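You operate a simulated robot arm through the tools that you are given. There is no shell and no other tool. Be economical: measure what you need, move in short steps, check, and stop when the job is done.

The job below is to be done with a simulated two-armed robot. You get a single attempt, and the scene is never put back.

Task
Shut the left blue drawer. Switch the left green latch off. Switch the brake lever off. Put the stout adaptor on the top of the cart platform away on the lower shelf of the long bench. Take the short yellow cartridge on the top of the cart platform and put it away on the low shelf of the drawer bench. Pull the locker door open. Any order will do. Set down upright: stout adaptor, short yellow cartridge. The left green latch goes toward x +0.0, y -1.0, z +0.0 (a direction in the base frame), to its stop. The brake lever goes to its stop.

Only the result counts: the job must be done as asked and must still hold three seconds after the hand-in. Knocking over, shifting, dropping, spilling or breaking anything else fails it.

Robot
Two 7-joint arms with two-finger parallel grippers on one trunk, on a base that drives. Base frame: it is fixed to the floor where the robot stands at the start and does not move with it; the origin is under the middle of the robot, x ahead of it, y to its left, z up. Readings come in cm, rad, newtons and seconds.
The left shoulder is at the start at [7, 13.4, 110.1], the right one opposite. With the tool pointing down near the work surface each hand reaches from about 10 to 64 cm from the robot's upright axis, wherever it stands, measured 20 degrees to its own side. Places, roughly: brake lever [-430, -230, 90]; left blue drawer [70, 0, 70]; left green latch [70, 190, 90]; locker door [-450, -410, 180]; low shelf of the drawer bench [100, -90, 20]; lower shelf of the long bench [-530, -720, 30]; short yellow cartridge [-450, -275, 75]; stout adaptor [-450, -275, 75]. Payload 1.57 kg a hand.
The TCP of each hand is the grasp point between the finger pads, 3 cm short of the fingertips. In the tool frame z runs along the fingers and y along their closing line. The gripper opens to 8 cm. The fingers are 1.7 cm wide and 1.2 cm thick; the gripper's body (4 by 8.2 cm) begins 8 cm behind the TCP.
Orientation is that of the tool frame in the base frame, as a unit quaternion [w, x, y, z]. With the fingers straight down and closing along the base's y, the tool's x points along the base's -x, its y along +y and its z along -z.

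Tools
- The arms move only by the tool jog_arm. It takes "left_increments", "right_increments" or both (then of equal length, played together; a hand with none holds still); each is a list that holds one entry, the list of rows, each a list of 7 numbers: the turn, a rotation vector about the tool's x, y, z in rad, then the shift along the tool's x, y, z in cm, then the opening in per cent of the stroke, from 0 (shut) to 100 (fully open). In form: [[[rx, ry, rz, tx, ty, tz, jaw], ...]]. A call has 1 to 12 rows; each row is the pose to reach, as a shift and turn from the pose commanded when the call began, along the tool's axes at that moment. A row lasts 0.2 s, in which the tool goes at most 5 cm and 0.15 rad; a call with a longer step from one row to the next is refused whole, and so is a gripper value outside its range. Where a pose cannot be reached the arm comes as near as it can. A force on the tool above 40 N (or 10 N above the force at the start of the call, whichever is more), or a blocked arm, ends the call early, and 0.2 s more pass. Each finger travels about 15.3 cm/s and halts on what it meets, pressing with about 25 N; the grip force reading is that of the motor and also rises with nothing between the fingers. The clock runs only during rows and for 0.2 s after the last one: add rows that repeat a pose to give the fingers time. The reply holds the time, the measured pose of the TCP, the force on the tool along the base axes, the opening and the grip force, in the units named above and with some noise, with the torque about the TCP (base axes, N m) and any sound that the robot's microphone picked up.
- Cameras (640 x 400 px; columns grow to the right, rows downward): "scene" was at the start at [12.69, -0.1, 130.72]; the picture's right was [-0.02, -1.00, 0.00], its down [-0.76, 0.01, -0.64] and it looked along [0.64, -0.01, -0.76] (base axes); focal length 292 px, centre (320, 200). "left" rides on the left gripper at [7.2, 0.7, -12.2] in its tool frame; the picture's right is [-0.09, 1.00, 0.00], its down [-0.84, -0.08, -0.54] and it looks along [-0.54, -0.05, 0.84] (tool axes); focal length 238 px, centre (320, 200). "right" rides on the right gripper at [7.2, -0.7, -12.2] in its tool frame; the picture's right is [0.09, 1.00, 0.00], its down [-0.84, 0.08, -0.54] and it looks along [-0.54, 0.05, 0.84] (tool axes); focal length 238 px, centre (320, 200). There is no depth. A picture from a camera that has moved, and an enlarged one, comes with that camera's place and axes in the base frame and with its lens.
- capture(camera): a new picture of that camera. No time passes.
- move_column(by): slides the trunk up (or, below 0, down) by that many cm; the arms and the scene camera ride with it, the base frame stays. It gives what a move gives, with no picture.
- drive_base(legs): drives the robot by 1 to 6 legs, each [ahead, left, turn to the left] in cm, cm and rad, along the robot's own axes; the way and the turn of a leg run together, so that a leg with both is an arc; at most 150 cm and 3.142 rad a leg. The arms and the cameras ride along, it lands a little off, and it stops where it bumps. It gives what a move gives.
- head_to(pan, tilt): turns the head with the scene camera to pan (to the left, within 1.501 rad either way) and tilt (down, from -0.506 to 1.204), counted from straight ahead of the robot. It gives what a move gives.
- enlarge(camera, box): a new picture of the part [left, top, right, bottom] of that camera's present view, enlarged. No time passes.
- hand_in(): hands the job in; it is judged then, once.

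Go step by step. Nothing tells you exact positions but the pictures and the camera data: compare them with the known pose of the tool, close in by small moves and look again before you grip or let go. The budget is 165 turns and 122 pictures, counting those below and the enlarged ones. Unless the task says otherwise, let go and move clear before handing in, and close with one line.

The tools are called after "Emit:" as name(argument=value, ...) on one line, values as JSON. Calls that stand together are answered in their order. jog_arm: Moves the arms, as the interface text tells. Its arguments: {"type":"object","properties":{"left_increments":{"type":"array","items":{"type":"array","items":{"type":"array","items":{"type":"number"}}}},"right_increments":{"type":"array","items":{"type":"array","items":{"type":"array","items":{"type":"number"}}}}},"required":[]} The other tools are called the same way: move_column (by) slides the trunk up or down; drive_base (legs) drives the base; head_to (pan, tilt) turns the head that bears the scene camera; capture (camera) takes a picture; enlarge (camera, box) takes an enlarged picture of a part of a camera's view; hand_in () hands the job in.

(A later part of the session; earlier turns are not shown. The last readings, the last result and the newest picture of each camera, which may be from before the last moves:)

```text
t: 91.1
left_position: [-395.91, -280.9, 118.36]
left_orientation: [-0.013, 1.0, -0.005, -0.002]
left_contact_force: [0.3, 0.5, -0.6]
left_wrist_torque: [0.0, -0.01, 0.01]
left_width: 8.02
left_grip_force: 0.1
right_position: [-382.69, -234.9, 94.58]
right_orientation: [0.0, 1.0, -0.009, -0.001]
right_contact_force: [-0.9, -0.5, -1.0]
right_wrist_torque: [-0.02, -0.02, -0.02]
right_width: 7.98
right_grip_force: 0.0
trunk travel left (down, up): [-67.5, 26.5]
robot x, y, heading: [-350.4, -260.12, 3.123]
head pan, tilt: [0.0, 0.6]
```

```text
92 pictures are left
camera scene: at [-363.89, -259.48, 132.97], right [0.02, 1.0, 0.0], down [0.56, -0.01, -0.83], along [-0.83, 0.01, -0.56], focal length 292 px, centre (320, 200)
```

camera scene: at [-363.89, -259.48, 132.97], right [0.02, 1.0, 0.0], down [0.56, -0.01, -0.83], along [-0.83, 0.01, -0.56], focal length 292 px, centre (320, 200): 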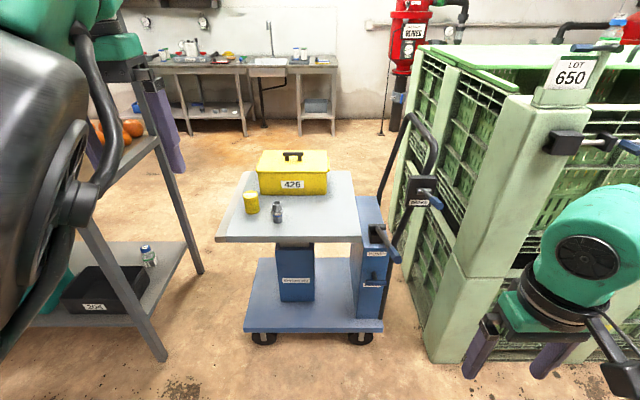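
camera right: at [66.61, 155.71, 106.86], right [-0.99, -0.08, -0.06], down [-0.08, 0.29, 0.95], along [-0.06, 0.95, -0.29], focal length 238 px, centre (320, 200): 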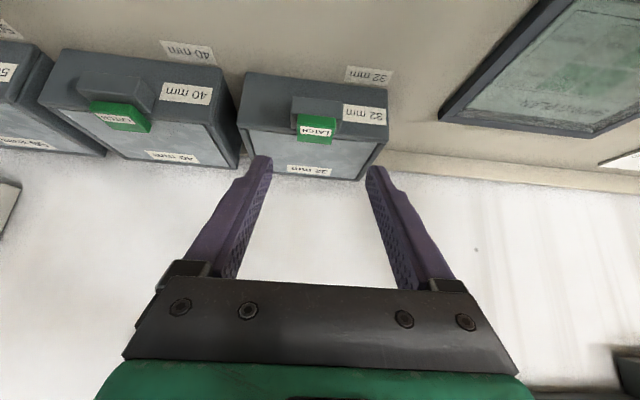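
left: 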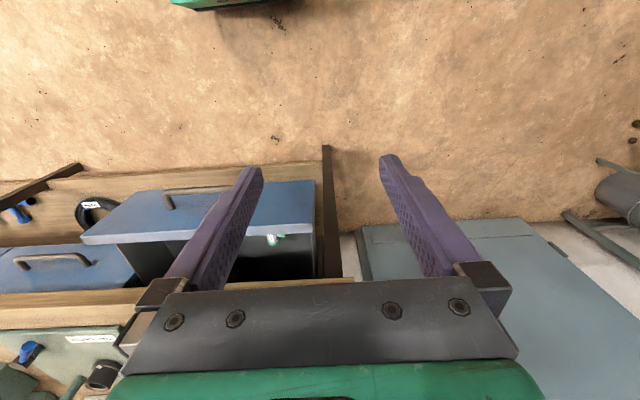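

Emit:
enlarge(camera="scene", box=[210, 140, 370, 250])

Emit:
enlarge(camera="scene", box=[360, 140, 460, 260])

```text
3.64 times, centred on (290, 195) of scene
camera zoom: at [-363.89, -259.48, 132.97], right [0.02, 1.0, 0.0], down [0.56, -0.01, -0.83], along [-0.83, 0.01, -0.56], focal length 1064 px, centre (429, 218)
```

zoom: 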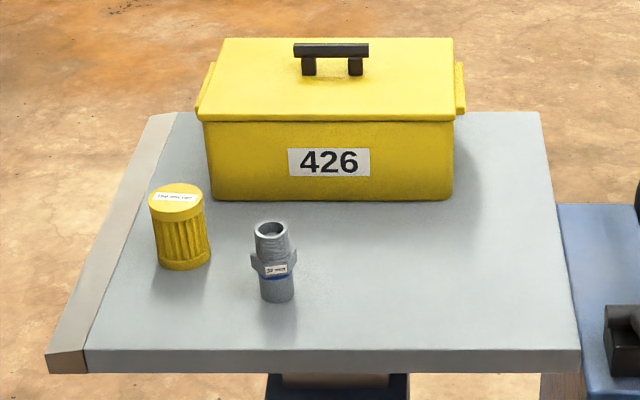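

```text
3.33 times, centred on (410, 200) of scene
camera zoom: at [-363.89, -259.48, 132.97], right [0.02, 1.0, 0.0], down [0.56, -0.01, -0.83], along [-0.83, 0.01, -0.56], focal length 975 px, centre (20, 200)
```

zoom: 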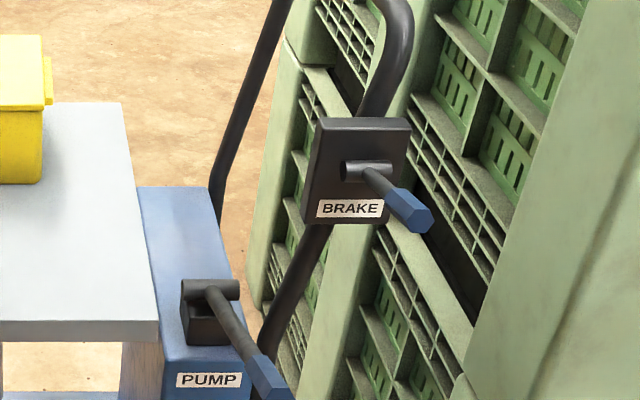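

Triangulated: cartridge at ≈[-449,-282.6] and adaptor at ≈[-444.5,-273], platform top z≈70, both ~8 cm tall. I lift the right hand clear of the brake lever and drive closer.

Emit:
jog_arm(right_increments=[[[0, 0, 0, 1, 0, -4, 100], [0, 0, 0, 2, 0, -8, 100], [0, 0, 0, 4, 0, -12, 100], [0, 0, 0, 6, 0, -15, 100]]])

Emit:
drive_base(legs=[[37, 0, 0.018]])

Emit:
head_to(pan=0, tilt=0.8)

Emit:
capture(camera="scene")

```text
t: 92.3
left_position: [-395.67, -281.15, 118.41]
left_orientation: [-0.014, 1.0, -0.005, -0.003]
left_contact_force: [0.4, -0.3, -1.5]
left_wrist_torque: [0.01, 0.04, 0.01]
left_width: 7.97
left_grip_force: 0.0
right_position: [-375.89, -235.12, 106.17]
right_orientation: [0.001, 0.996, -0.008, 0.089]
right_contact_force: [0.4, -0.6, 0.1]
right_wrist_torque: [0.03, 0.02, 0.01]
right_width: 7.98
right_grip_force: 0.1
trunk travel left (down, up): [-67.5, 26.5]
robot x, y, heading: [-349.72, -259.66, 3.125]
head pan, tilt: [0.0, 0.6]
stopped in row 4 (right hand): the arm was blocked; the commanded pose is now the measured one
```

```text
t: 94.6
left_position: [-432.47, -281.17, 118.28]
left_orientation: [-0.013, 1.0, 0.003, -0.001]
left_contact_force: [0.2, -0.3, 0.0]
left_wrist_torque: [-0.03, 0.0, -0.01]
left_width: 8.01
left_grip_force: 0.1
right_position: [-413.27, -235.16, 106.14]
right_orientation: [0.001, 0.996, -0.002, 0.089]
right_contact_force: [-0.3, -0.4, -0.1]
right_wrist_torque: [0.0, 0.0, 0.02]
right_width: 8.01
right_grip_force: 0.2
trunk travel left (down, up): [-67.5, 26.5]
robot x, y, heading: [-387.07, -259.41, 3.14]
head pan, tilt: [0.0, 0.6]
```

```text
t: 95.3
left_position: [-432.71, -281.17, 118.29]
left_orientation: [-0.015, 1.0, 0.003, -0.002]
left_contact_force: [0.5, -0.1, -0.3]
left_wrist_torque: [0.03, 0.01, 0.0]
left_width: 8.03
left_grip_force: 0.2
right_position: [-413.53, -235.14, 106.12]
right_orientation: [0.002, 0.996, -0.001, 0.09]
right_contact_force: [-0.2, 0.2, 0.0]
right_wrist_torque: [-0.02, -0.03, 0.01]
right_width: 7.99
right_grip_force: 0.1
trunk travel left (down, up): [-67.5, 26.5]
robot x, y, heading: [-386.74, -259.59, 3.136]
head pan, tilt: [0.0, 0.799]
```

```text
89 pictures are left
camera scene: at [-400.08, -259.29, 131.27], right [0.0, 1.0, 0.0], down [0.72, 0.0, -0.7], along [-0.7, 0.0, -0.72], focal length 292 px, centre (320, 200)
```

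scene: 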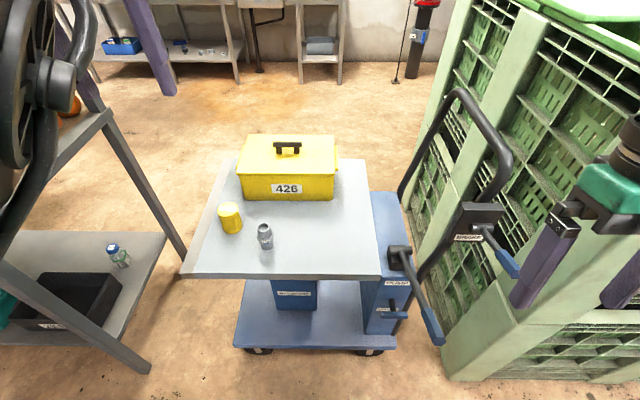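

Clear view: cartridge [-448.5,-282.6], adaptor [-443.4,-272.7]. I bring the left hand to a pre-grasp pose pitched forward by about 55°.

Emit:
jog_arm(left_increments=[[[0, -0.1, 0, -0.7, 0.2, 4, 100], [0, -0.2, 0, -1.4, 0.4, 8, 100], [0, -0.3, 0, -2.1, 0.6, 12, 100], [0, -0.4, 0, -2.8, 0.8, 16, 100], [0, -0.5, 0, -3.5, 1.0, 20, 90], [0, -0.6, 0, -4.2, 1.2, 24, 85], [0, -0.7, 0, -5, 1.4, 28, 85], [0, -0.8, 0, -5.7, 1.4, 32, 85], [0, -0.9, 0, -6.4, 1.4, 35, 85], [0, -0.96, 0, -6.4, 1.4, 36.9, 85]]])

Emit:
capture(camera="scene")

Emit:
capture(camera="left")

```text
t: 97.5
left_position: [-439.58, -283.68, 80.96]
left_orientation: [-0.011, 0.886, 0.007, -0.463]
left_contact_force: [-0.7, -0.1, -0.2]
left_wrist_torque: [0.0, 0.01, 0.01]
left_width: 6.81
left_grip_force: 0.1
left hand out of reach, approached as far as the arm can: row 1, 2, 3, 4, 5, 6, 7, 8, 9, 10
right_position: [-413.43, -235.13, 106.09]
right_orientation: [0.001, 0.996, 0.0, 0.09]
right_contact_force: [0.5, -0.4, -0.1]
right_wrist_torque: [-0.03, 0.0, -0.02]
right_width: 7.98
right_grip_force: 0.0
trunk travel left (down, up): [-67.5, 26.5]
robot x, y, heading: [-386.84, -259.12, 3.137]
head pan, tilt: [0.0, 0.799]
```

```text
88 pictures are left
camera scene: at [-400.06, -259.32, 131.27], right [0.0, 1.0, 0.0], down [0.72, 0.0, -0.7], along [-0.7, 0.0, -0.72], focal length 292 px, centre (320, 200)
```

scene: 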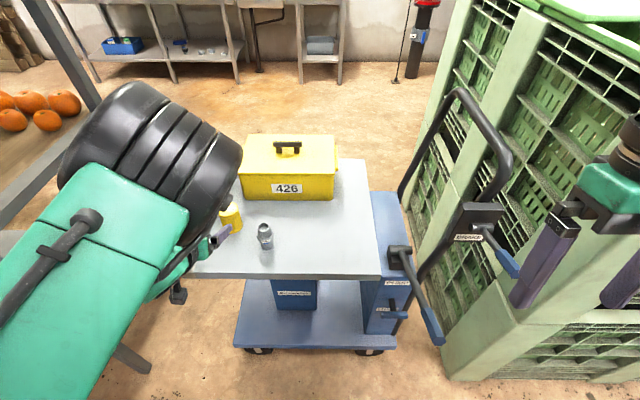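

```text
87 pictures are left
camera left: at [-425.39, -284.34, 82.03], right [-0.05, -1.0, 0.05], down [-0.03, 0.05, 1.0], along [-1.0, 0.05, -0.04], focal length 238 px, centre (320, 200)
```

left: 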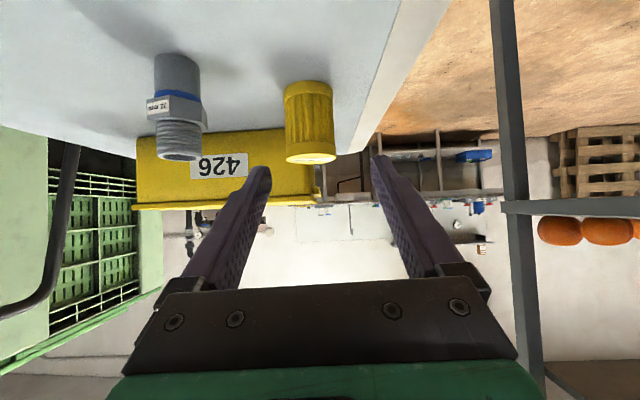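

The cartridge is almost on the tool axis; I advance 7 cm with a 1.2 cm lateral correction and check.

Emit:
jog_arm(left_increments=[[[0, 0, 0, 0, -1.2, 1, 85], [0, 0, 0, 0, -1.2, 3, 85], [0, 0, 0, 0, -1.2, 5, 85], [0, 0, 0, 0.1, -1.2, 7, 85]]])

Emit:
capture(camera="left")

Emit:
enlarge(camera="scene", box=[160, 180, 320, 290])

```text
t: 98.5
left_position: [-445.37, -282.31, 76.91]
left_orientation: [-0.011, 0.887, 0.008, -0.462]
left_contact_force: [0.2, 1.2, -0.5]
left_wrist_torque: [-0.04, -0.01, 0.01]
left_width: 6.79
left_grip_force: 0.0
left hand out of reach, approached as far as the arm can: row 1
right_position: [-413.36, -235.13, 106.04]
right_orientation: [0.001, 0.996, -0.001, 0.09]
right_contact_force: [0.1, 0.2, 0.4]
right_wrist_torque: [-0.05, -0.02, 0.03]
right_width: 7.98
right_grip_force: 0.0
trunk travel left (down, up): [-67.5, 26.5]
robot x, y, heading: [-386.82, -259.61, 3.14]
head pan, tilt: [0.0, 0.799]
```

```text
86 pictures are left
camera left: at [-431.14, -282.93, 77.93], right [-0.05, -1.0, 0.05], down [-0.03, 0.05, 1.0], along [-1.0, 0.05, -0.04], focal length 238 px, centre (320, 200)
```

left: 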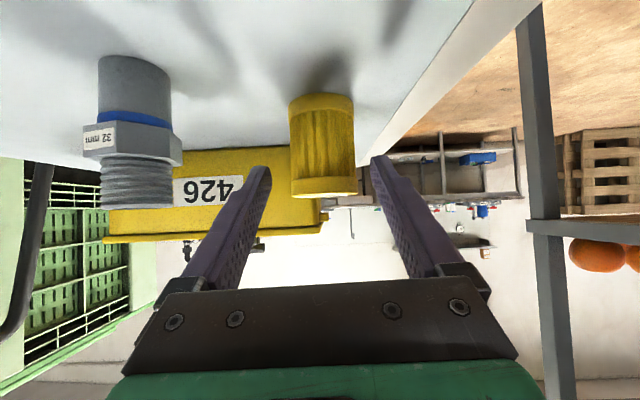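

```text
3.64 times, centred on (240, 235) of scene
camera zoom: at [-400.12, -259.31, 131.26], right [0.0, 1.0, 0.0], down [0.72, 0.0, -0.7], along [-0.7, 0.0, -0.72], focal length 1064 px, centre (611, 73)
```

zoom: 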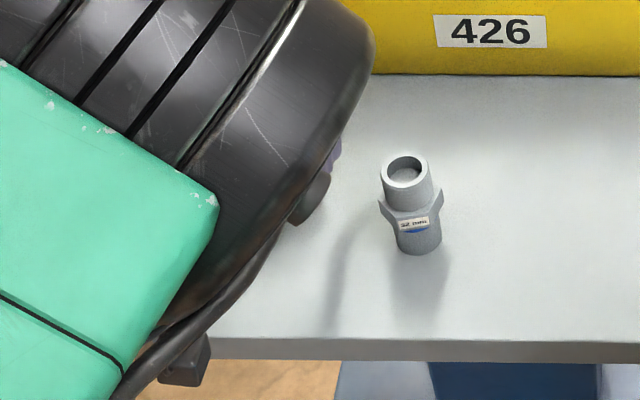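

The cartridge is centred between the fingers. I advance the last 4 cm and grip.

Emit:
jog_arm(left_increments=[[[0, 0, 0, 0, 0, 1.5, 85], [0, 0, 0, 0, 0, 3, 85], [0, 0, 0, 0, 0, 4, 85], [0, 0, 0, 0, 0, 4, 85], [0, 0, 0, 0, 0, 4, 40], [0, 0, 0, 0, 0, 4, 0], [0, 0, 0, 0, 0, 4, 0]]])

Emit:
capture(camera="left")

```text
t: 100.2
left_position: [-448.55, -282.34, 74.72]
left_orientation: [-0.012, 0.886, 0.008, -0.463]
left_contact_force: [-0.6, -1.0, 2.0]
left_wrist_torque: [-0.1, 0.03, 0.0]
left_width: 5.16
left_grip_force: 25.6
right_position: [-413.38, -235.1, 106.05]
right_orientation: [0.001, 0.996, -0.001, 0.09]
right_contact_force: [0.5, -0.1, -0.3]
right_wrist_torque: [-0.03, 0.01, 0.02]
right_width: 7.98
right_grip_force: 0.0
trunk travel left (down, up): [-67.5, 26.5]
robot x, y, heading: [-386.61, -259.79, 3.137]
head pan, tilt: [0.0, 0.799]
```

```text
84 pictures are left
camera left: at [-434.29, -282.87, 75.72], right [-0.05, -1.0, 0.05], down [-0.03, 0.05, 1.0], along [-1.0, 0.05, -0.04], focal length 238 px, centre (320, 200)
```

left: 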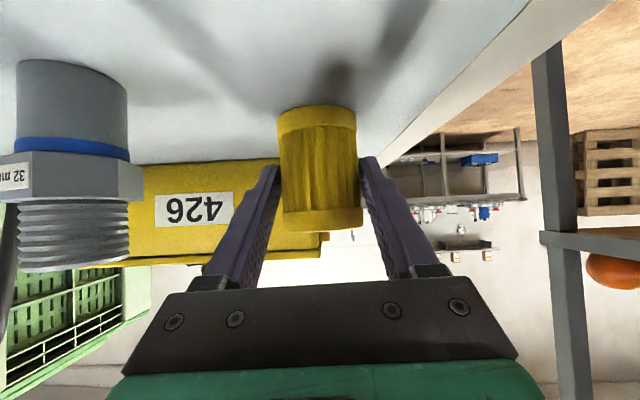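

The cartridge is held (5.16 cm). I lift it straight up, then back.

Emit:
jog_arm(left_increments=[[[0, 0, 0, -1.6, 0, -1.1, 0], [0, 0, 0, -3.28, 0, -2.28, 0], [0, 0, 0, -6.56, 0, -4.57, 0], [0, 0, 0, -9.84, 0, -6.85, 0], [0, 0, 0, -12.3, 0, -8.6, 0], [0, 0, 0, -10, 0, -11.9, 0], [0, 0, 0, -7.7, 0, -15.2, 0], [0, 0, 0, -5.5, 2, -18, 0]]])

Emit:
capture(camera="left")

Emit:
capture(camera="scene")

```text
t: 102.0
left_position: [-436.39, -285.62, 89.05]
left_orientation: [-0.012, 0.889, 0.016, -0.458]
left_contact_force: [0.3, -0.1, 0.7]
left_wrist_torque: [-0.01, 0.01, -0.01]
left_width: 0.03
left_grip_force: 21.5
left hand out of reach, approached as far as the arm can: row 6, 7, 8
right_position: [-413.31, -235.12, 106.08]
right_orientation: [0.002, 0.996, -0.001, 0.09]
right_contact_force: [-0.4, -1.3, 0.5]
right_wrist_torque: [0.01, 0.01, 0.0]
right_width: 8.0
right_grip_force: 0.0
trunk travel left (down, up): [-67.5, 26.5]
robot x, y, heading: [-386.91, -259.33, 3.139]
head pan, tilt: [0.0, 0.799]
```

```text
83 pictures are left
camera left: at [-422.24, -286.0, 90.21], right [-0.04, -1.0, 0.04], down [-0.05, 0.04, 1.0], along [-1.0, 0.03, -0.05], focal length 238 px, centre (320, 200)
```

left: 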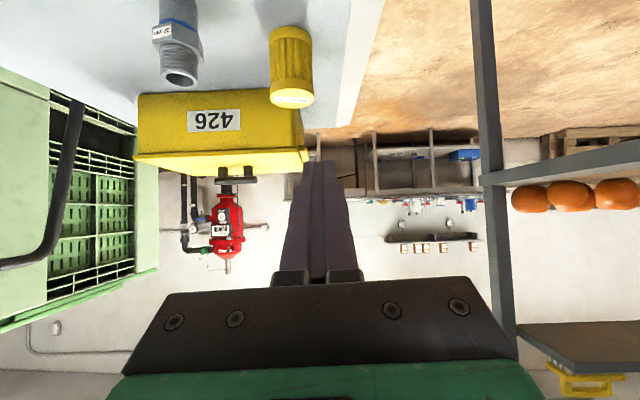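

```text
82 pictures are left
camera scene: at [-399.93, -259.29, 131.28], right [0.0, 1.0, 0.0], down [0.72, 0.0, -0.7], along [-0.7, 0.0, -0.72], focal length 292 px, centre (320, 200)
```

scene: 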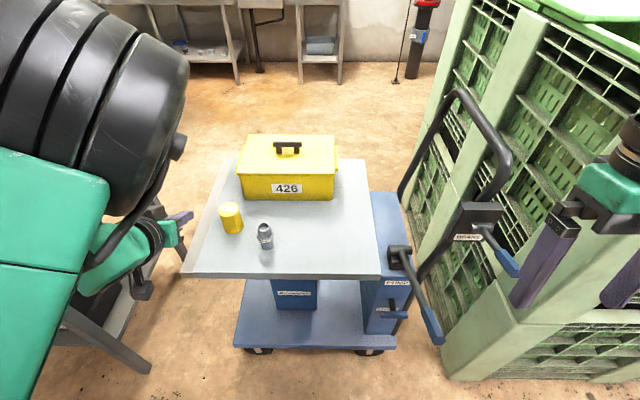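

The cartridge slipped and stayed standing on the platform. I'll return, grip a bit deeper with more settling time, and lift slowly.

Emit:
jog_arm(left_increments=[[[0, 0, 0, 1, -0.8, 0, 40], [0, 0, 0, 2, -1.5, 3, 85], [0, 0, 0, 3, -2.2, 6, 85], [0, 0, 0, 4.1, -2.96, 9, 85], [0, 0, 0, 4.1, -2.96, 11.5, 85]]])

Emit:
capture(camera="left")

```text
t: 103.2
left_position: [-444.09, -281.95, 79.49]
left_orientation: [-0.012, 0.886, 0.008, -0.463]
left_contact_force: [0.3, -0.4, -0.4]
left_wrist_torque: [-0.02, 0.0, -0.02]
left_width: 6.79
left_grip_force: 0.2
left hand out of reach, approached as far as the arm can: row 1, 2, 3, 4
right_position: [-413.37, -235.01, 106.11]
right_orientation: [0.001, 0.996, -0.001, 0.09]
right_contact_force: [-0.9, 0.1, -0.7]
right_wrist_torque: [-0.05, -0.04, -0.01]
right_width: 7.99
right_grip_force: 0.0
trunk travel left (down, up): [-67.5, 26.5]
robot x, y, heading: [-387.08, -259.55, 3.136]
head pan, tilt: [0.0, 0.799]
```

```text
81 pictures are left
camera left: at [-429.85, -282.6, 80.55], right [-0.05, -1.0, 0.05], down [-0.03, 0.05, 1.0], along [-1.0, 0.05, -0.04], focal length 238 px, centre (320, 200)
```

left: 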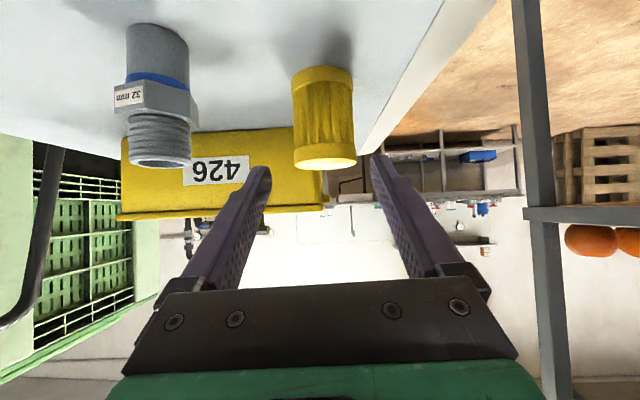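

Emit:
jog_arm(left_increments=[[[0, 0, 0, 0.5, 0.5, 2, 85], [0, 0, 0, 1, 0.5, 4, 85], [0, 0, 0, 1, 0.5, 6, 85], [0, 0, 0, 1, 0.5, 7.2, 85], [0, 0, 0, 1, 0.5, 7.2, 40], [0, 0, 0, 1, 0.5, 7.2, 0], [0, 0, 0, 1, 0.5, 7.2, 0], [0, 0, 0, 1, 0.5, 7.2, 0], [0, 0, 0, 1, 0.5, 7.2, 0], [0, 0, 0, 1, 0.5, 7.2, 0]]])

Emit:
jog_arm(left_increments=[[[0, 0, 0, -0.2, 0, -0.15, 0], [0, 0, 0, -0.4, 0, -0.3, 0], [0, 0, 0, -0.7, 0, -0.5, 0], [0, 0, 0, -1, 0, -0.7, 0], [0, 0, 0, -1.3, 0, -0.9, 0], [0, 0, 0, -1.6, 0, -1.1, 0]]])

Emit:
capture(camera="left")

```text
t: 105.3
left_position: [-449.23, -282.4, 74.63]
left_orientation: [-0.011, 0.886, 0.008, -0.463]
left_contact_force: [-1.3, -0.8, 1.1]
left_wrist_torque: [-0.12, 0.05, -0.03]
left_width: 5.17
left_grip_force: 25.0
right_position: [-413.3, -235.11, 106.15]
right_orientation: [0.002, 0.996, -0.002, 0.09]
right_contact_force: [0.2, -0.5, -0.5]
right_wrist_torque: [-0.03, -0.01, -0.01]
right_width: 7.99
right_grip_force: 0.0
trunk travel left (down, up): [-67.5, 26.5]
robot x, y, heading: [-386.79, -259.1, 3.139]
head pan, tilt: [0.0, 0.799]
```

```text
t: 106.8
left_position: [-449.26, -282.32, 76.44]
left_orientation: [-0.011, 0.887, 0.008, -0.461]
left_contact_force: [1.4, -0.7, -1.2]
left_wrist_torque: [0.0, 0.03, 0.01]
left_width: 5.16
left_grip_force: 24.3
right_position: [-413.4, -235.27, 106.05]
right_orientation: [0.002, 0.996, -0.001, 0.09]
right_contact_force: [-0.4, 0.7, -0.5]
right_wrist_torque: [-0.03, 0.03, 0.0]
right_width: 7.99
right_grip_force: 0.0
trunk travel left (down, up): [-67.5, 26.5]
robot x, y, heading: [-386.79, -259.2, 3.14]
head pan, tilt: [0.0, 0.799]
```

```text
80 pictures are left
camera left: at [-435.06, -282.99, 77.53], right [-0.05, -1.0, 0.05], down [-0.04, 0.05, 1.0], along [-1.0, 0.05, -0.04], focal length 238 px, centre (320, 200)
```

left: 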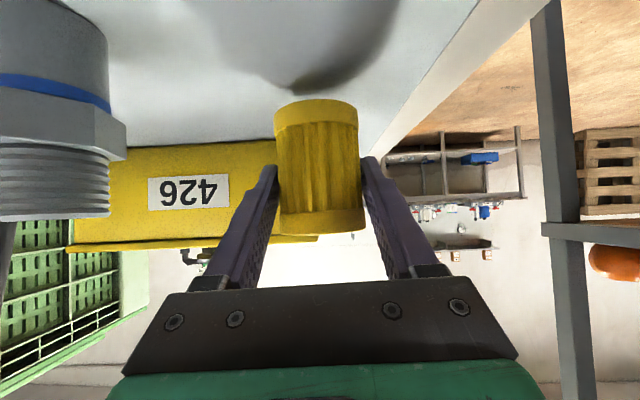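

It is lifted now. I continue slowly upward.

Emit:
jog_arm(left_increments=[[[0, 0, 0, -0.6, 0, -0.4, 0], [0, 0, 0, -1.3, 0, -0.9, 0], [0, 0, 0, -2.1, 0, -1.5, 0], [0, 0, 0, -3, 0, -2.1, 0], [0, 0, 0, -3.9, 0, -2.7, 0], [0, 0, 0, -4.8, 0, -3.3, 0], [0, 0, 0, -5.7, 0, -3.9, 0], [0, 0, 0, -6.6, 0, -4.5, 0], [0, 0, 0, -7.4, 0, -5.1, 0], [0, 0, 0, -8.2, 0, -5.7, 0], [0, 0, 0, -8.6, 0, -6, 0]]])

Emit:
capture(camera="left")

```text
t: 109.2
left_position: [-449.43, -282.65, 87.04]
left_orientation: [-0.011, 0.887, 0.009, -0.462]
left_contact_force: [0.7, 0.5, -1.1]
left_wrist_torque: [-0.05, 0.01, 0.0]
left_width: 5.18
left_grip_force: 25.1
right_position: [-413.46, -235.1, 106.04]
right_orientation: [0.002, 0.996, -0.001, 0.089]
right_contact_force: [-0.3, 0.6, -0.2]
right_wrist_torque: [0.02, -0.03, 0.02]
right_width: 7.99
right_grip_force: 0.1
trunk travel left (down, up): [-67.5, 26.5]
robot x, y, heading: [-387.16, -259.14, 3.133]
head pan, tilt: [0.0, 0.799]
```

```text
79 pictures are left
camera left: at [-435.12, -283.23, 88.02], right [-0.05, -1.0, 0.05], down [-0.04, 0.05, 1.0], along [-1.0, 0.05, -0.04], focal length 238 px, centre (320, 200)
```

left: 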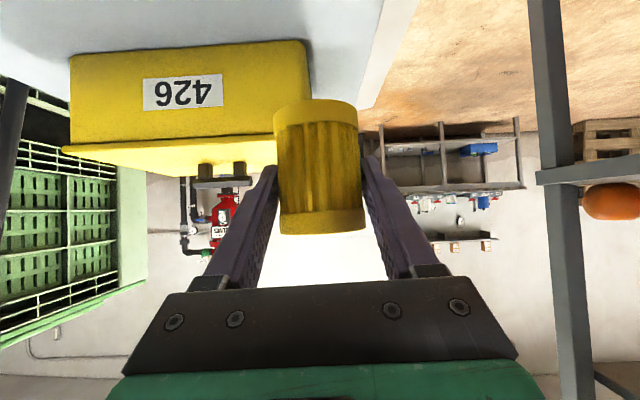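

Firmly held. I ease it back and up to make room for the right hand.

Emit:
jog_arm(left_increments=[[[0, 0, 0, -0.2, 0.3, -0.6, 0], [0, 0, 0, -0.3, 0.6, -1.5, 0], [0, 0, 0, -0.4, 1, -2.6, 0], [0, 0, 0, -0.5, 1.4, -3.8, 0], [0, 0, 0, -0.6, 1.8, -5, 0], [0, 0, 0, -0.7, 2.2, -6.2, 0], [0, 0, 0, -0.7, 2.6, -7.4, 0], [0, 0, 0, -0.8, 3, -8.6, 0], [0, 0, 0, -0.8, 3.4, -9.8, 0], [0, 0, 0, -0.85, 3.8, -11, 0], [0, 0, 0, -0.85, 4, -12, 0], [0, 0, 0, -0.85, 4, -12.5, 0]]])

Emit:
capture(camera="scene")

```text
t: 111.8
left_position: [-439.03, -287.61, 93.94]
left_orientation: [-0.014, 0.89, 0.024, -0.456]
left_contact_force: [0.5, 0.7, -1.9]
left_wrist_torque: [0.0, -0.04, 0.02]
left_width: 5.16
left_grip_force: 24.8
right_position: [-413.29, -235.1, 106.01]
right_orientation: [0.001, 0.996, -0.001, 0.09]
right_contact_force: [-0.1, 0.0, -0.4]
right_wrist_torque: [-0.01, -0.02, 0.01]
right_width: 8.0
right_grip_force: 0.1
trunk travel left (down, up): [-67.5, 26.5]
robot x, y, heading: [-386.69, -259.68, 3.138]
head pan, tilt: [0.0, 0.799]
```

```text
78 pictures are left
camera scene: at [-400.03, -259.3, 131.27], right [0.0, 1.0, 0.0], down [0.72, 0.0, -0.7], along [-0.7, 0.0, -0.72], focal length 292 px, centre (320, 200)
```

scene: 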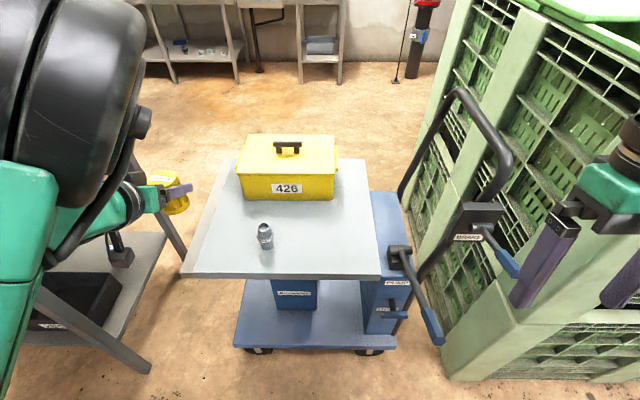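

Now the adaptor, with the right hand: first across at height while pitching forward.

Emit:
jog_arm(right_increments=[[[0, -0.13, 0, -0.5, 4, 0, 90], [0, -0.26, 0, -1, 8, 0, 85], [0, -0.39, 0, -1.5, 12, 0, 80], [0, -0.52, 0, -2, 16.5, 0, 80], [0, -0.65, 0, -2.5, 21, 0, 80], [0, -0.78, 0, -3, 25.5, 0, 80], [0, -0.91, 0, -5, 30, 0, 80], [0, -1.03, 0, -7, 34, 0, 80], [0, -1.14, 0, -9, 37.6, 0, 80]]])

Emit:
capture(camera="scene")

```text
t: 113.6
left_position: [-438.52, -290.32, 93.27]
left_orientation: [-0.055, 0.879, 0.104, -0.461]
left_contact_force: [0.2, -0.1, -1.2]
left_wrist_torque: [0.01, -0.01, -0.01]
left_width: 5.14
left_grip_force: 24.9
right_position: [-420.95, -268.13, 105.64]
right_orientation: [0.009, 0.914, -0.025, -0.405]
right_contact_force: [0.7, -0.4, -0.5]
right_wrist_torque: [0.03, 0.02, -0.01]
right_width: 6.39
right_grip_force: 0.0
trunk travel left (down, up): [-67.5, 26.5]
robot x, y, heading: [-386.51, -259.37, 3.141]
head pan, tilt: [0.0, 0.799]
stopped in row 9 (left hand): the arm was blocked; the commanded pose is now the measured one
```

```text
77 pictures are left
camera scene: at [-400.08, -259.67, 131.26], right [0.0, 1.0, 0.0], down [0.72, 0.0, -0.7], along [-0.7, 0.0, -0.72], focal length 292 px, centre (320, 200)
```

scene: 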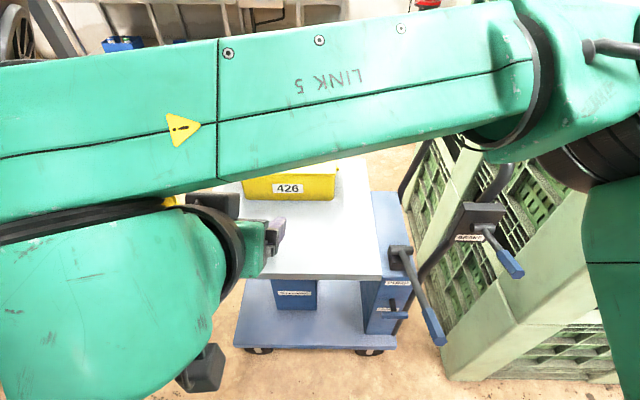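

The right forearm crossed over and pressed on the left arm. I undo that and will shift the base instead.

Emit:
jog_arm(right_increments=[[[0, 0.12, 0, 0, -4.5, 0, 80], [0, 0.24, 0, 0, -9, 0, 80], [0, 0.36, 0, 0, -13.5, 0, 80], [0, 0.48, 0, 0, -18, 0, 80], [0, 0.6, 0, 0, -22, 0, 80], [0, 0.72, 0, 0, -26, 0, 80], [0, 0.84, 0, 0, -30, 0, 80]]])

Emit:
capture(camera="scene")

Emit:
capture(camera="left")

```text
t: 115.2
left_position: [-438.48, -289.98, 93.48]
left_orientation: [-0.053, 0.879, 0.101, -0.463]
left_contact_force: [0.5, 0.9, -2.0]
left_wrist_torque: [0.01, -0.04, 0.03]
left_width: 5.15
left_grip_force: 24.5
right_position: [-419.86, -237.38, 104.44]
right_orientation: [0.021, 1.0, -0.018, 0.003]
right_contact_force: [-0.4, 0.5, 0.1]
right_wrist_torque: [-0.03, 0.03, -0.01]
right_width: 6.39
right_grip_force: 0.0
trunk travel left (down, up): [-67.5, 26.5]
robot x, y, heading: [-386.98, -259.27, 3.139]
head pan, tilt: [0.0, 0.799]
```

```text
76 pictures are left
camera scene: at [-399.99, -259.15, 131.28], right [0.0, 1.0, 0.0], down [0.72, 0.0, -0.7], along [-0.7, 0.0, -0.72], focal length 292 px, centre (320, 200)
```

scene: 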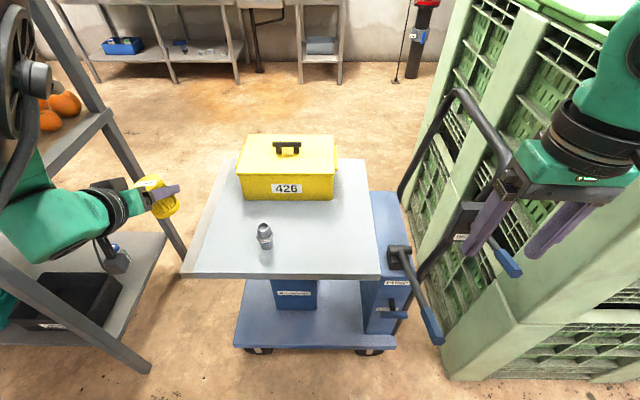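

```text
75 pictures are left
camera left: at [-424.23, -288.84, 94.43], right [0.08, -0.99, -0.11], down [-0.02, -0.11, 0.99], along [-1.0, -0.08, -0.03], focal length 238 px, centre (320, 200)
```

left: 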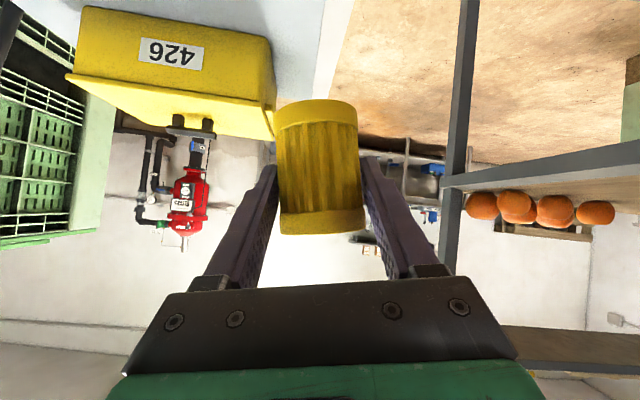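

The cartridge is still held. I back off slightly, shift left, and turn the base 20° left so the right hand faces the adaptor and the arms stay apart.

Emit:
drive_base(legs=[[-8, 0, 0], [0, 0, 0.35], [4.4, 11.9, 0]])

Emit:
head_to(pan=-0.3, tilt=0.8)

Emit:
capture(camera="scene")

```text
t: 118.2
left_position: [-416.92, -318.44, 93.54]
left_orientation: [0.028, 0.848, 0.252, -0.465]
left_contact_force: [0.5, -0.5, -0.7]
left_wrist_torque: [-0.01, -0.01, -0.01]
left_width: 5.16
left_grip_force: 25.1
right_position: [-417.47, -262.83, 104.39]
right_orientation: [0.02, 0.988, 0.154, 0.006]
right_contact_force: [-0.7, -0.3, 0.7]
right_wrist_torque: [0.01, -0.01, 0.0]
right_width: 6.4
right_grip_force: 0.0
trunk travel left (down, up): [-67.5, 26.5]
robot x, y, heading: [-378.67, -271.8, -2.797]
head pan, tilt: [0.0, 0.799]
```

```text
t: 119.0
left_position: [-416.96, -318.62, 93.35]
left_orientation: [0.028, 0.848, 0.254, -0.464]
left_contact_force: [-0.4, 0.0, -1.9]
left_wrist_torque: [0.01, 0.0, 0.01]
left_width: 5.14
left_grip_force: 25.0
right_position: [-417.59, -263.05, 104.4]
right_orientation: [0.02, 0.988, 0.155, 0.007]
right_contact_force: [0.1, 0.1, 0.7]
right_wrist_torque: [-0.01, 0.01, 0.01]
right_width: 6.41
right_grip_force: 0.0
trunk travel left (down, up): [-67.5, 26.5]
robot x, y, heading: [-379.06, -272.2, -2.798]
head pan, tilt: [-0.3, 0.799]
```

```text
74 pictures are left
camera scene: at [-391.78, -274.23, 131.27], right [-0.05, 1.0, 0.0], down [0.72, 0.03, -0.7], along [-0.7, -0.03, -0.72], focal length 292 px, centre (320, 200)
```

scene: 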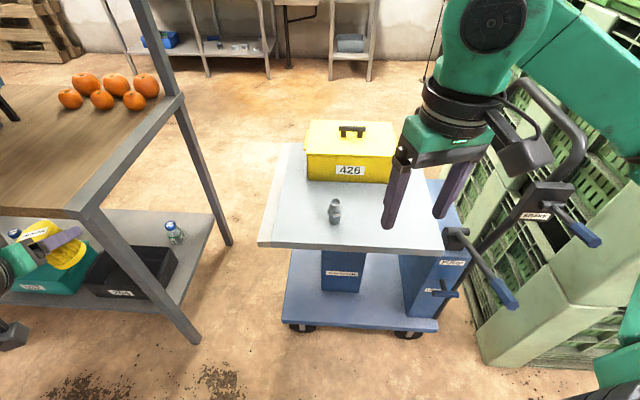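

The adaptor is at ≈[-443.3,-272.4]. I lower the right hand to a pre-grasp pose with 55° pitch.

Emit:
jog_arm(right_increments=[[[0.004, -0.1, 0, -2, 0, 2.2, 80], [0.008, -0.2, 0, -4, 0, 4.6, 80], [0.012, -0.3, 0, -6, 0, 7, 80], [0.016, -0.4, 0, -8, 0, 9.5, 80], [0.02, -0.5, 0, -10, 0, 12, 80], [0.025, -0.6, 0, -12, 0, 14.5, 80], [0.03, -0.7, 0, -14, 0, 17, 80], [0.035, -0.8, 0, -16, 0, 19.6, 80], [0.04, -0.9, 0, -18, 0, 22.2, 80], [0.04, -0.96, 0, -20.2, 0, 24.85, 80]]])

Emit:
capture(camera="right")

Emit:
capture(camera="scene")

```text
t: 121.2
left_position: [-417.04, -318.69, 93.37]
left_orientation: [0.027, 0.849, 0.253, -0.463]
left_contact_force: [-0.5, 0.1, -0.6]
left_wrist_torque: [0.01, -0.01, 0.03]
left_width: 5.16
left_grip_force: 24.9
right_position: [-435.29, -271.69, 79.91]
right_orientation: [0.081, 0.882, 0.134, -0.444]
right_contact_force: [0.4, 0.2, -0.3]
right_wrist_torque: [0.02, -0.03, -0.03]
right_width: 6.4
right_grip_force: 0.0
right hand out of reach, approached as far as the arm can: row 10
trunk travel left (down, up): [-67.5, 26.5]
robot x, y, heading: [-378.6, -272.22, -2.797]
head pan, tilt: [-0.3, 0.799]
```

```text
73 pictures are left
camera right: at [-422.16, -266.59, 81.34], right [0.36, -0.93, -0.05], down [-0.04, -0.07, 1.0], along [-0.93, -0.36, -0.06], focal length 238 px, centre (320, 200)
```

right: 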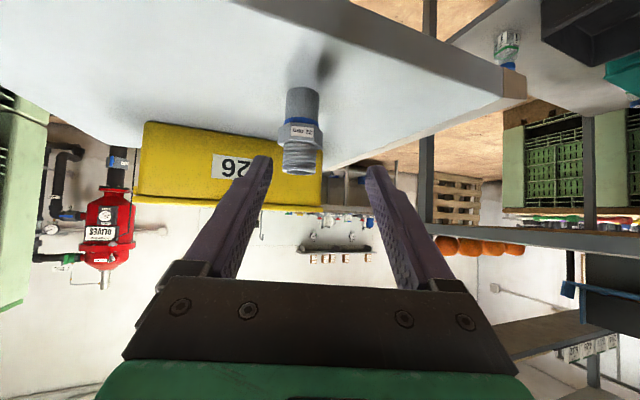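

```text
72 pictures are left
camera scene: at [-391.88, -274.33, 131.26], right [-0.05, 1.0, 0.0], down [0.72, 0.03, -0.7], along [-0.7, -0.03, -0.72], focal length 292 px, centre (320, 200)
```

scene: 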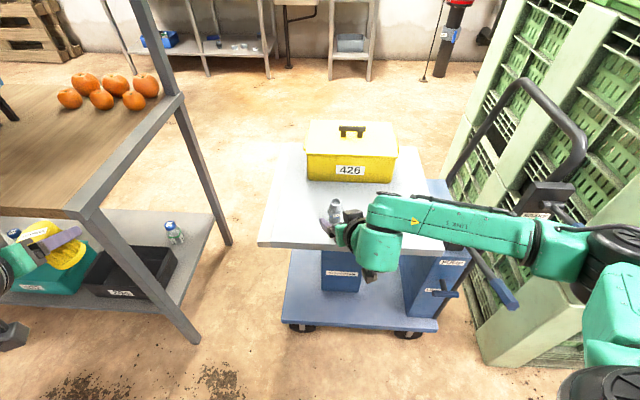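

The adaptor is seen at [-443.6,-272.6]. I shift 1.9 cm laterally first, advance most of the way and check.

Emit:
jog_arm(right_increments=[[[0, 0, 0, 0, -1.9, 0, 80], [0, 0, 0, 0, -1.9, 2, 80], [0, 0, 0, -0.2, -1.9, 4, 80], [0, 0, 0, -0.4, -1.9, 6, 80]]])

Emit:
capture(camera="right")

```text
t: 122.2
left_position: [-416.95, -318.68, 93.37]
left_orientation: [0.029, 0.848, 0.254, -0.464]
left_contact_force: [0.5, -0.1, -1.9]
left_wrist_torque: [-0.01, -0.01, 0.02]
left_width: 5.18
left_grip_force: 24.5
right_position: [-441.68, -269.9, 76.48]
right_orientation: [0.07, 0.879, 0.128, -0.455]
right_contact_force: [0.1, 0.2, 0.1]
right_wrist_torque: [-0.02, -0.01, 0.03]
right_width: 6.44
right_grip_force: 0.2
trunk travel left (down, up): [-67.5, 26.5]
robot x, y, heading: [-379.02, -271.96, -2.792]
head pan, tilt: [-0.3, 0.799]
```

```text
71 pictures are left
camera right: at [-428.41, -265.16, 77.66], right [0.34, -0.94, -0.07], down [-0.02, -0.08, 1.0], along [-0.94, -0.34, -0.04], focal length 238 px, centre (320, 200)
```

right: 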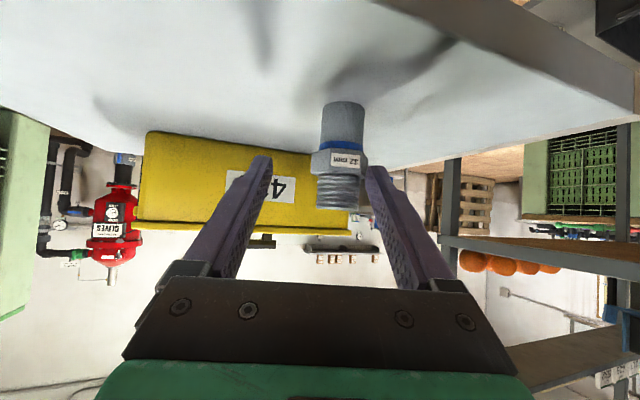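

I correct 1.7 cm laterally, advance 4 cm and close.

Emit:
jog_arm(right_increments=[[[0, 0, 0, 0, 0.9, 0, 80], [0, 0, 0, 0, 1.7, 0, 80], [0, 0, 0, 0, 1.75, 2, 80], [0, 0, 0, 0, 1.75, 3.9, 80], [0, 0, 0, 0, 1.75, 3.9, 80]]])

Emit:
capture(camera="right")

```text
t: 123.4
left_position: [-416.9, -318.53, 93.47]
left_orientation: [0.028, 0.848, 0.253, -0.465]
left_contact_force: [0.1, 0.3, -1.4]
left_wrist_torque: [-0.03, 0.0, 0.02]
left_width: 5.15
left_grip_force: 25.4
right_position: [-444.34, -272.53, 74.21]
right_orientation: [0.069, 0.879, 0.129, -0.454]
right_contact_force: [-0.1, -0.3, 0.1]
right_wrist_torque: [-0.03, -0.01, 0.01]
right_width: 6.41
right_grip_force: 0.0
trunk travel left (down, up): [-67.5, 26.5]
robot x, y, heading: [-379.1, -272.45, -2.793]
head pan, tilt: [-0.3, 0.799]
```

```text
70 pictures are left
camera right: at [-430.96, -267.72, 75.45], right [0.34, -0.94, -0.07], down [-0.02, -0.08, 1.0], along [-0.94, -0.34, -0.04], focal length 238 px, centre (320, 200)
```

right: 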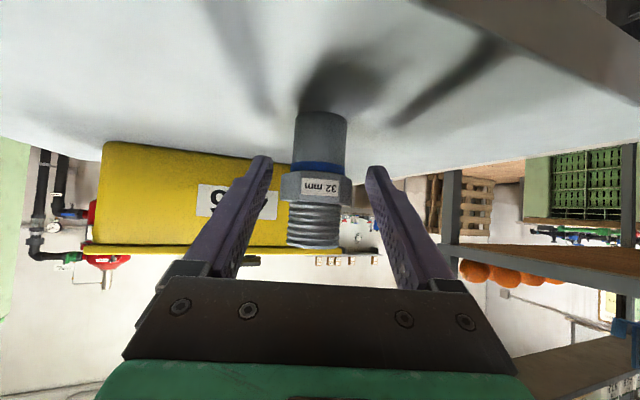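

Centred. I close and lift slowly.

Emit:
jog_arm(right_increments=[[[0, 0, 0, 0, 0, 0, 60], [0, 0, 0, 0, 0, 0, 30], [0, 0, 0, 0, 0, 0, 0], [0, 0, 0, 0, 0, 0, 0], [0, 0, 0, 0, 0, 0, 0], [0, 0, 0, -0.2, 0, -0.15, 0], [0, 0, 0, -0.5, 0, -0.35, 0], [0, 0, 0, -0.9, 0, -0.63, 0], [0, 0, 0, -1.4, 0, -0.98, 0], [0, 0, 0, -2, 0, -1.4, 0]]])

Emit:
capture(camera="right")

```text
t: 125.6
left_position: [-416.88, -318.51, 93.4]
left_orientation: [0.028, 0.848, 0.253, -0.464]
left_contact_force: [0.2, -0.6, -1.5]
left_wrist_torque: [-0.01, 0.01, 0.0]
left_width: 5.13
left_grip_force: 24.8
right_position: [-444.37, -272.47, 76.48]
right_orientation: [0.069, 0.879, 0.129, -0.454]
right_contact_force: [0.5, 0.1, -1.1]
right_wrist_torque: [-0.04, 0.01, 0.0]
right_width: 4.17
right_grip_force: 25.2
trunk travel left (down, up): [-67.5, 26.5]
robot x, y, heading: [-379.01, -272.44, -2.795]
head pan, tilt: [-0.3, 0.799]
```

```text
69 pictures are left
camera right: at [-430.96, -267.69, 77.77], right [0.34, -0.94, -0.07], down [-0.02, -0.08, 1.0], along [-0.94, -0.34, -0.04], focal length 238 px, centre (320, 200)
```

right: 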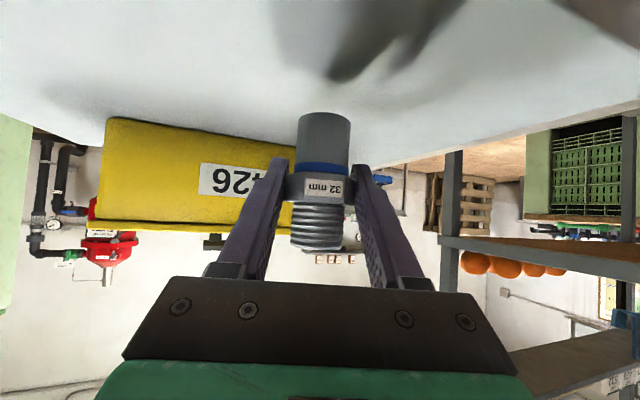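

The adaptor is held and lifted. I continue up, then back.

Emit:
jog_arm(right_increments=[[[0, 0, 0, -0.8, 0, -0.57, 0], [0, 0, 0, -1.8, 0, -1.27, 0], [0, 0, 0, -2.8, 0, -2, 0], [0, 0, 0, -3.8, 0, -2.7, 0], [0, 0, 0, -4.9, 0, -3.4, 0], [0, 0, 0, -6, 0, -4.2, 0], [0, 0, 0, -7.1, 0, -5, 0], [0, 0, 0, -8.2, 0, -5.8, 0], [0, 0, 0, -9.3, 0, -6.6, 0], [0, 0, 0, -10.1, 0, -7.2, 0]]])

Emit:
drive_base(legs=[[-45, 0, 0]])

Emit:
head_to(pan=0.9, tilt=0.15)

Emit:
capture(camera="scene")

Emit:
capture(camera="right")

```text
t: 127.8
left_position: [-416.85, -318.54, 93.48]
left_orientation: [0.028, 0.849, 0.253, -0.464]
left_contact_force: [0.0, -0.2, -1.4]
left_wrist_torque: [-0.01, -0.04, -0.03]
left_width: 5.13
left_grip_force: 25.1
right_position: [-444.11, -272.36, 88.94]
right_orientation: [0.07, 0.879, 0.129, -0.454]
right_contact_force: [-0.4, 0.2, -0.6]
right_wrist_torque: [0.01, 0.01, 0.01]
right_width: 4.2
right_grip_force: 24.8
trunk travel left (down, up): [-67.5, 26.5]
robot x, y, heading: [-379.05, -271.96, -2.793]
head pan, tilt: [-0.3, 0.799]
```

```text
t: 130.5
left_position: [-373.85, -303.08, 93.38]
left_orientation: [0.028, 0.848, 0.253, -0.464]
left_contact_force: [0.3, 0.1, -0.9]
left_wrist_torque: [0.02, 0.02, 0.02]
left_width: 5.17
left_grip_force: 25.0
right_position: [-401.01, -256.65, 88.92]
right_orientation: [0.069, 0.879, 0.128, -0.454]
right_contact_force: [0.1, -0.5, -0.5]
right_wrist_torque: [-0.04, 0.02, 0.01]
right_width: 4.19
right_grip_force: 25.0
trunk travel left (down, up): [-67.5, 26.5]
robot x, y, heading: [-335.62, -256.77, -2.798]
head pan, tilt: [-0.3, 0.799]
```

```text
t: 131.9
left_position: [-373.86, -303.0, 93.44]
left_orientation: [0.028, 0.848, 0.252, -0.465]
left_contact_force: [-0.5, 0.5, -1.3]
left_wrist_torque: [0.03, -0.07, 0.01]
left_width: 5.17
left_grip_force: 24.7
right_position: [-401.07, -256.71, 88.88]
right_orientation: [0.069, 0.879, 0.128, -0.454]
right_contact_force: [-0.7, 0.6, -0.7]
right_wrist_torque: [-0.03, 0.01, -0.01]
right_width: 4.21
right_grip_force: 25.3
trunk travel left (down, up): [-67.5, 26.5]
robot x, y, heading: [-336.18, -256.65, -2.797]
head pan, tilt: [0.901, 0.15]
```

```text
68 pictures are left
camera scene: at [-343.56, -267.11, 137.1], right [-0.95, 0.32, 0.0], down [0.05, 0.14, -0.99], along [-0.32, -0.94, -0.15], focal length 292 px, centre (320, 200)
```

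scene: 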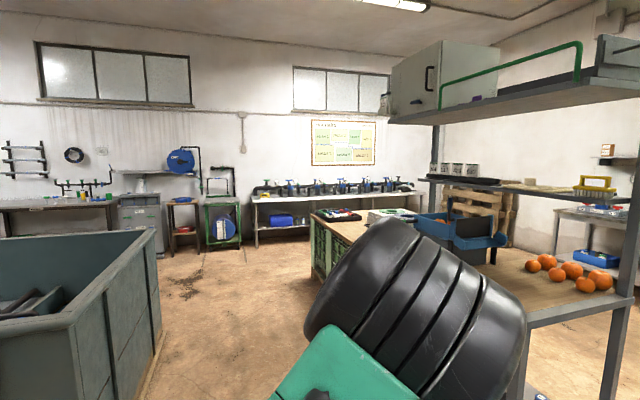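

```text
67 pictures are left
camera right: at [-387.7, -251.92, 90.16], right [0.34, -0.94, -0.07], down [-0.02, -0.08, 1.0], along [-0.94, -0.34, -0.05], focal length 238 px, centre (320, 200)
```

right: 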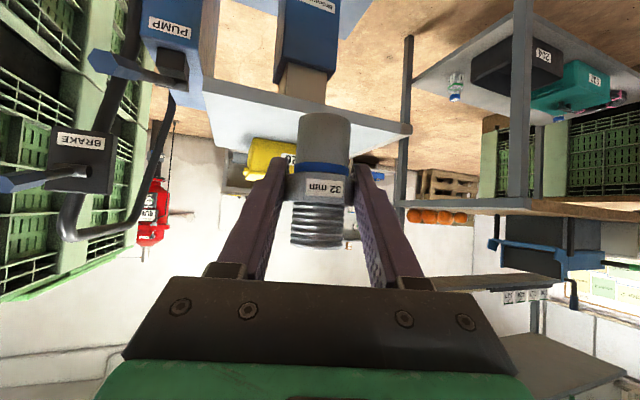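

Both objects are held. The long bench is along the far wall (y≈−700); I turn to face −y and drive down the corridor.

Emit:
drive_base(legs=[[0, 0, 1.226], [120, -20, 0], [110, -10, 0]])

Emit:
head_to(pan=-0.3, tilt=0.35)

Emit:
capture(camera="scene")

```text
t: 146.4
left_position: [-336.26, -537.34, 93.43]
left_orientation: [0.287, 0.554, 0.691, -0.366]
left_contact_force: [-0.6, 0.2, -1.0]
left_wrist_torque: [0.0, 0.0, 0.03]
left_width: 5.15
left_grip_force: 25.1
right_position: [-389.18, -546.45, 88.95]
right_orientation: [0.315, 0.65, 0.606, -0.334]
right_contact_force: [0.0, -0.8, -0.5]
right_wrist_torque: [0.01, 0.0, 0.03]
right_width: 4.16
right_grip_force: 25.1
trunk travel left (down, up): [-67.5, 26.5]
robot x, y, heading: [-366.13, -485.1, -1.587]
head pan, tilt: [0.901, 0.15]
```

```text
t: 147.8
left_position: [-336.31, -537.33, 93.42]
left_orientation: [0.286, 0.554, 0.691, -0.366]
left_contact_force: [-0.2, 0.2, -1.5]
left_wrist_torque: [0.01, 0.0, 0.0]
left_width: 5.18
left_grip_force: 25.4
right_position: [-389.24, -546.42, 88.86]
right_orientation: [0.316, 0.649, 0.606, -0.334]
right_contact_force: [0.2, 0.6, 0.3]
right_wrist_torque: [0.01, 0.01, 0.03]
right_width: 4.18
right_grip_force: 25.4
trunk travel left (down, up): [-67.5, 26.5]
robot x, y, heading: [-366.16, -485.26, -1.59]
head pan, tilt: [-0.3, 0.351]
```

```text
66 pictures are left
camera scene: at [-369.25, -499.2, 135.23], right [-0.95, 0.31, 0.0], down [0.11, 0.33, -0.94], along [-0.29, -0.89, -0.34], focal length 292 px, centre (320, 200)
```

scene: 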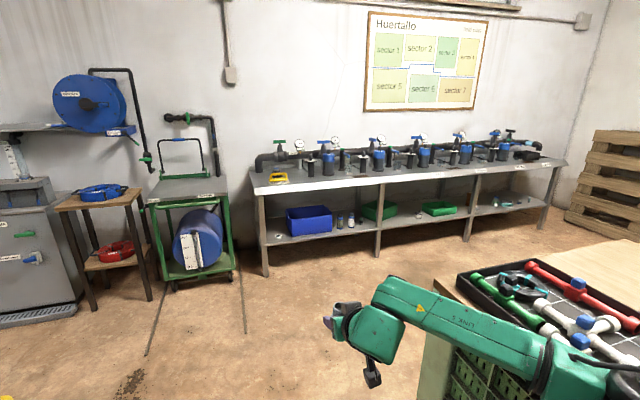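

The long bench's lower shelf (z≈26, front edge y≈−700) has a free spot between the green bin and the green tray, near [-525,-711]. I drive over there, turned slightly left so the right arm faces the bench.

Emit:
drive_base(legs=[[125, 0, 0], [0, 0, 0.37], [-29, -74, 0], [-29, -74, 0]])

Emit:
head_to(pan=-0.35, tilt=0.7)

Emit:
capture(camera="scene")

```text
t: 163.0
left_position: [-479.11, -649.16, 93.47]
left_orientation: [0.354, 0.405, 0.787, -0.301]
left_contact_force: [-0.4, -0.1, -1.6]
left_wrist_torque: [0.0, -0.07, 0.01]
left_width: 5.13
left_grip_force: 25.1
right_position: [-524.16, -678.17, 88.96]
right_orientation: [0.375, 0.517, 0.722, -0.265]
right_contact_force: [0.6, 0.5, -0.3]
right_wrist_torque: [-0.01, -0.03, 0.02]
right_width: 4.17
right_grip_force: 24.5
trunk travel left (down, up): [-67.5, 26.5]
robot x, y, heading: [-526.53, -612.97, -1.189]
head pan, tilt: [-0.3, 0.351]
```

```text
t: 163.8
left_position: [-479.11, -649.1, 93.38]
left_orientation: [0.353, 0.406, 0.787, -0.302]
left_contact_force: [-0.4, 0.0, -1.3]
left_wrist_torque: [0.03, 0.02, 0.01]
left_width: 5.16
left_grip_force: 24.5
right_position: [-524.16, -678.15, 89.02]
right_orientation: [0.375, 0.517, 0.722, -0.265]
right_contact_force: [-0.5, -0.4, 0.2]
right_wrist_torque: [-0.02, 0.01, -0.03]
right_width: 4.18
right_grip_force: 25.2
trunk travel left (down, up): [-67.5, 26.5]
robot x, y, heading: [-526.92, -612.87, -1.19]
head pan, tilt: [-0.351, 0.7]
```

```text
65 pictures are left
camera scene: at [-524.74, -626.09, 132.1], right [-1.0, -0.03, 0.0], down [-0.02, 0.64, -0.77], along [0.03, -0.76, -0.64], focal length 292 px, centre (320, 200)
```

scene: 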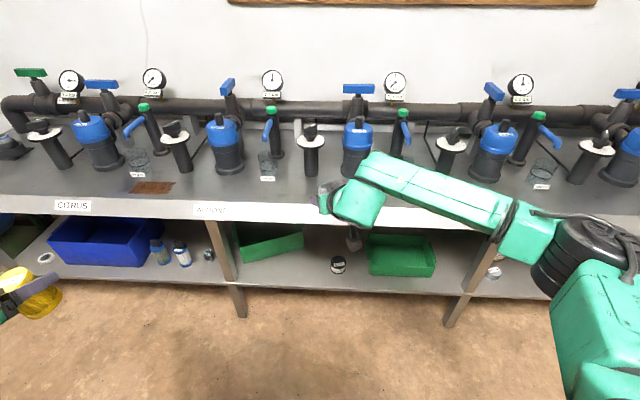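

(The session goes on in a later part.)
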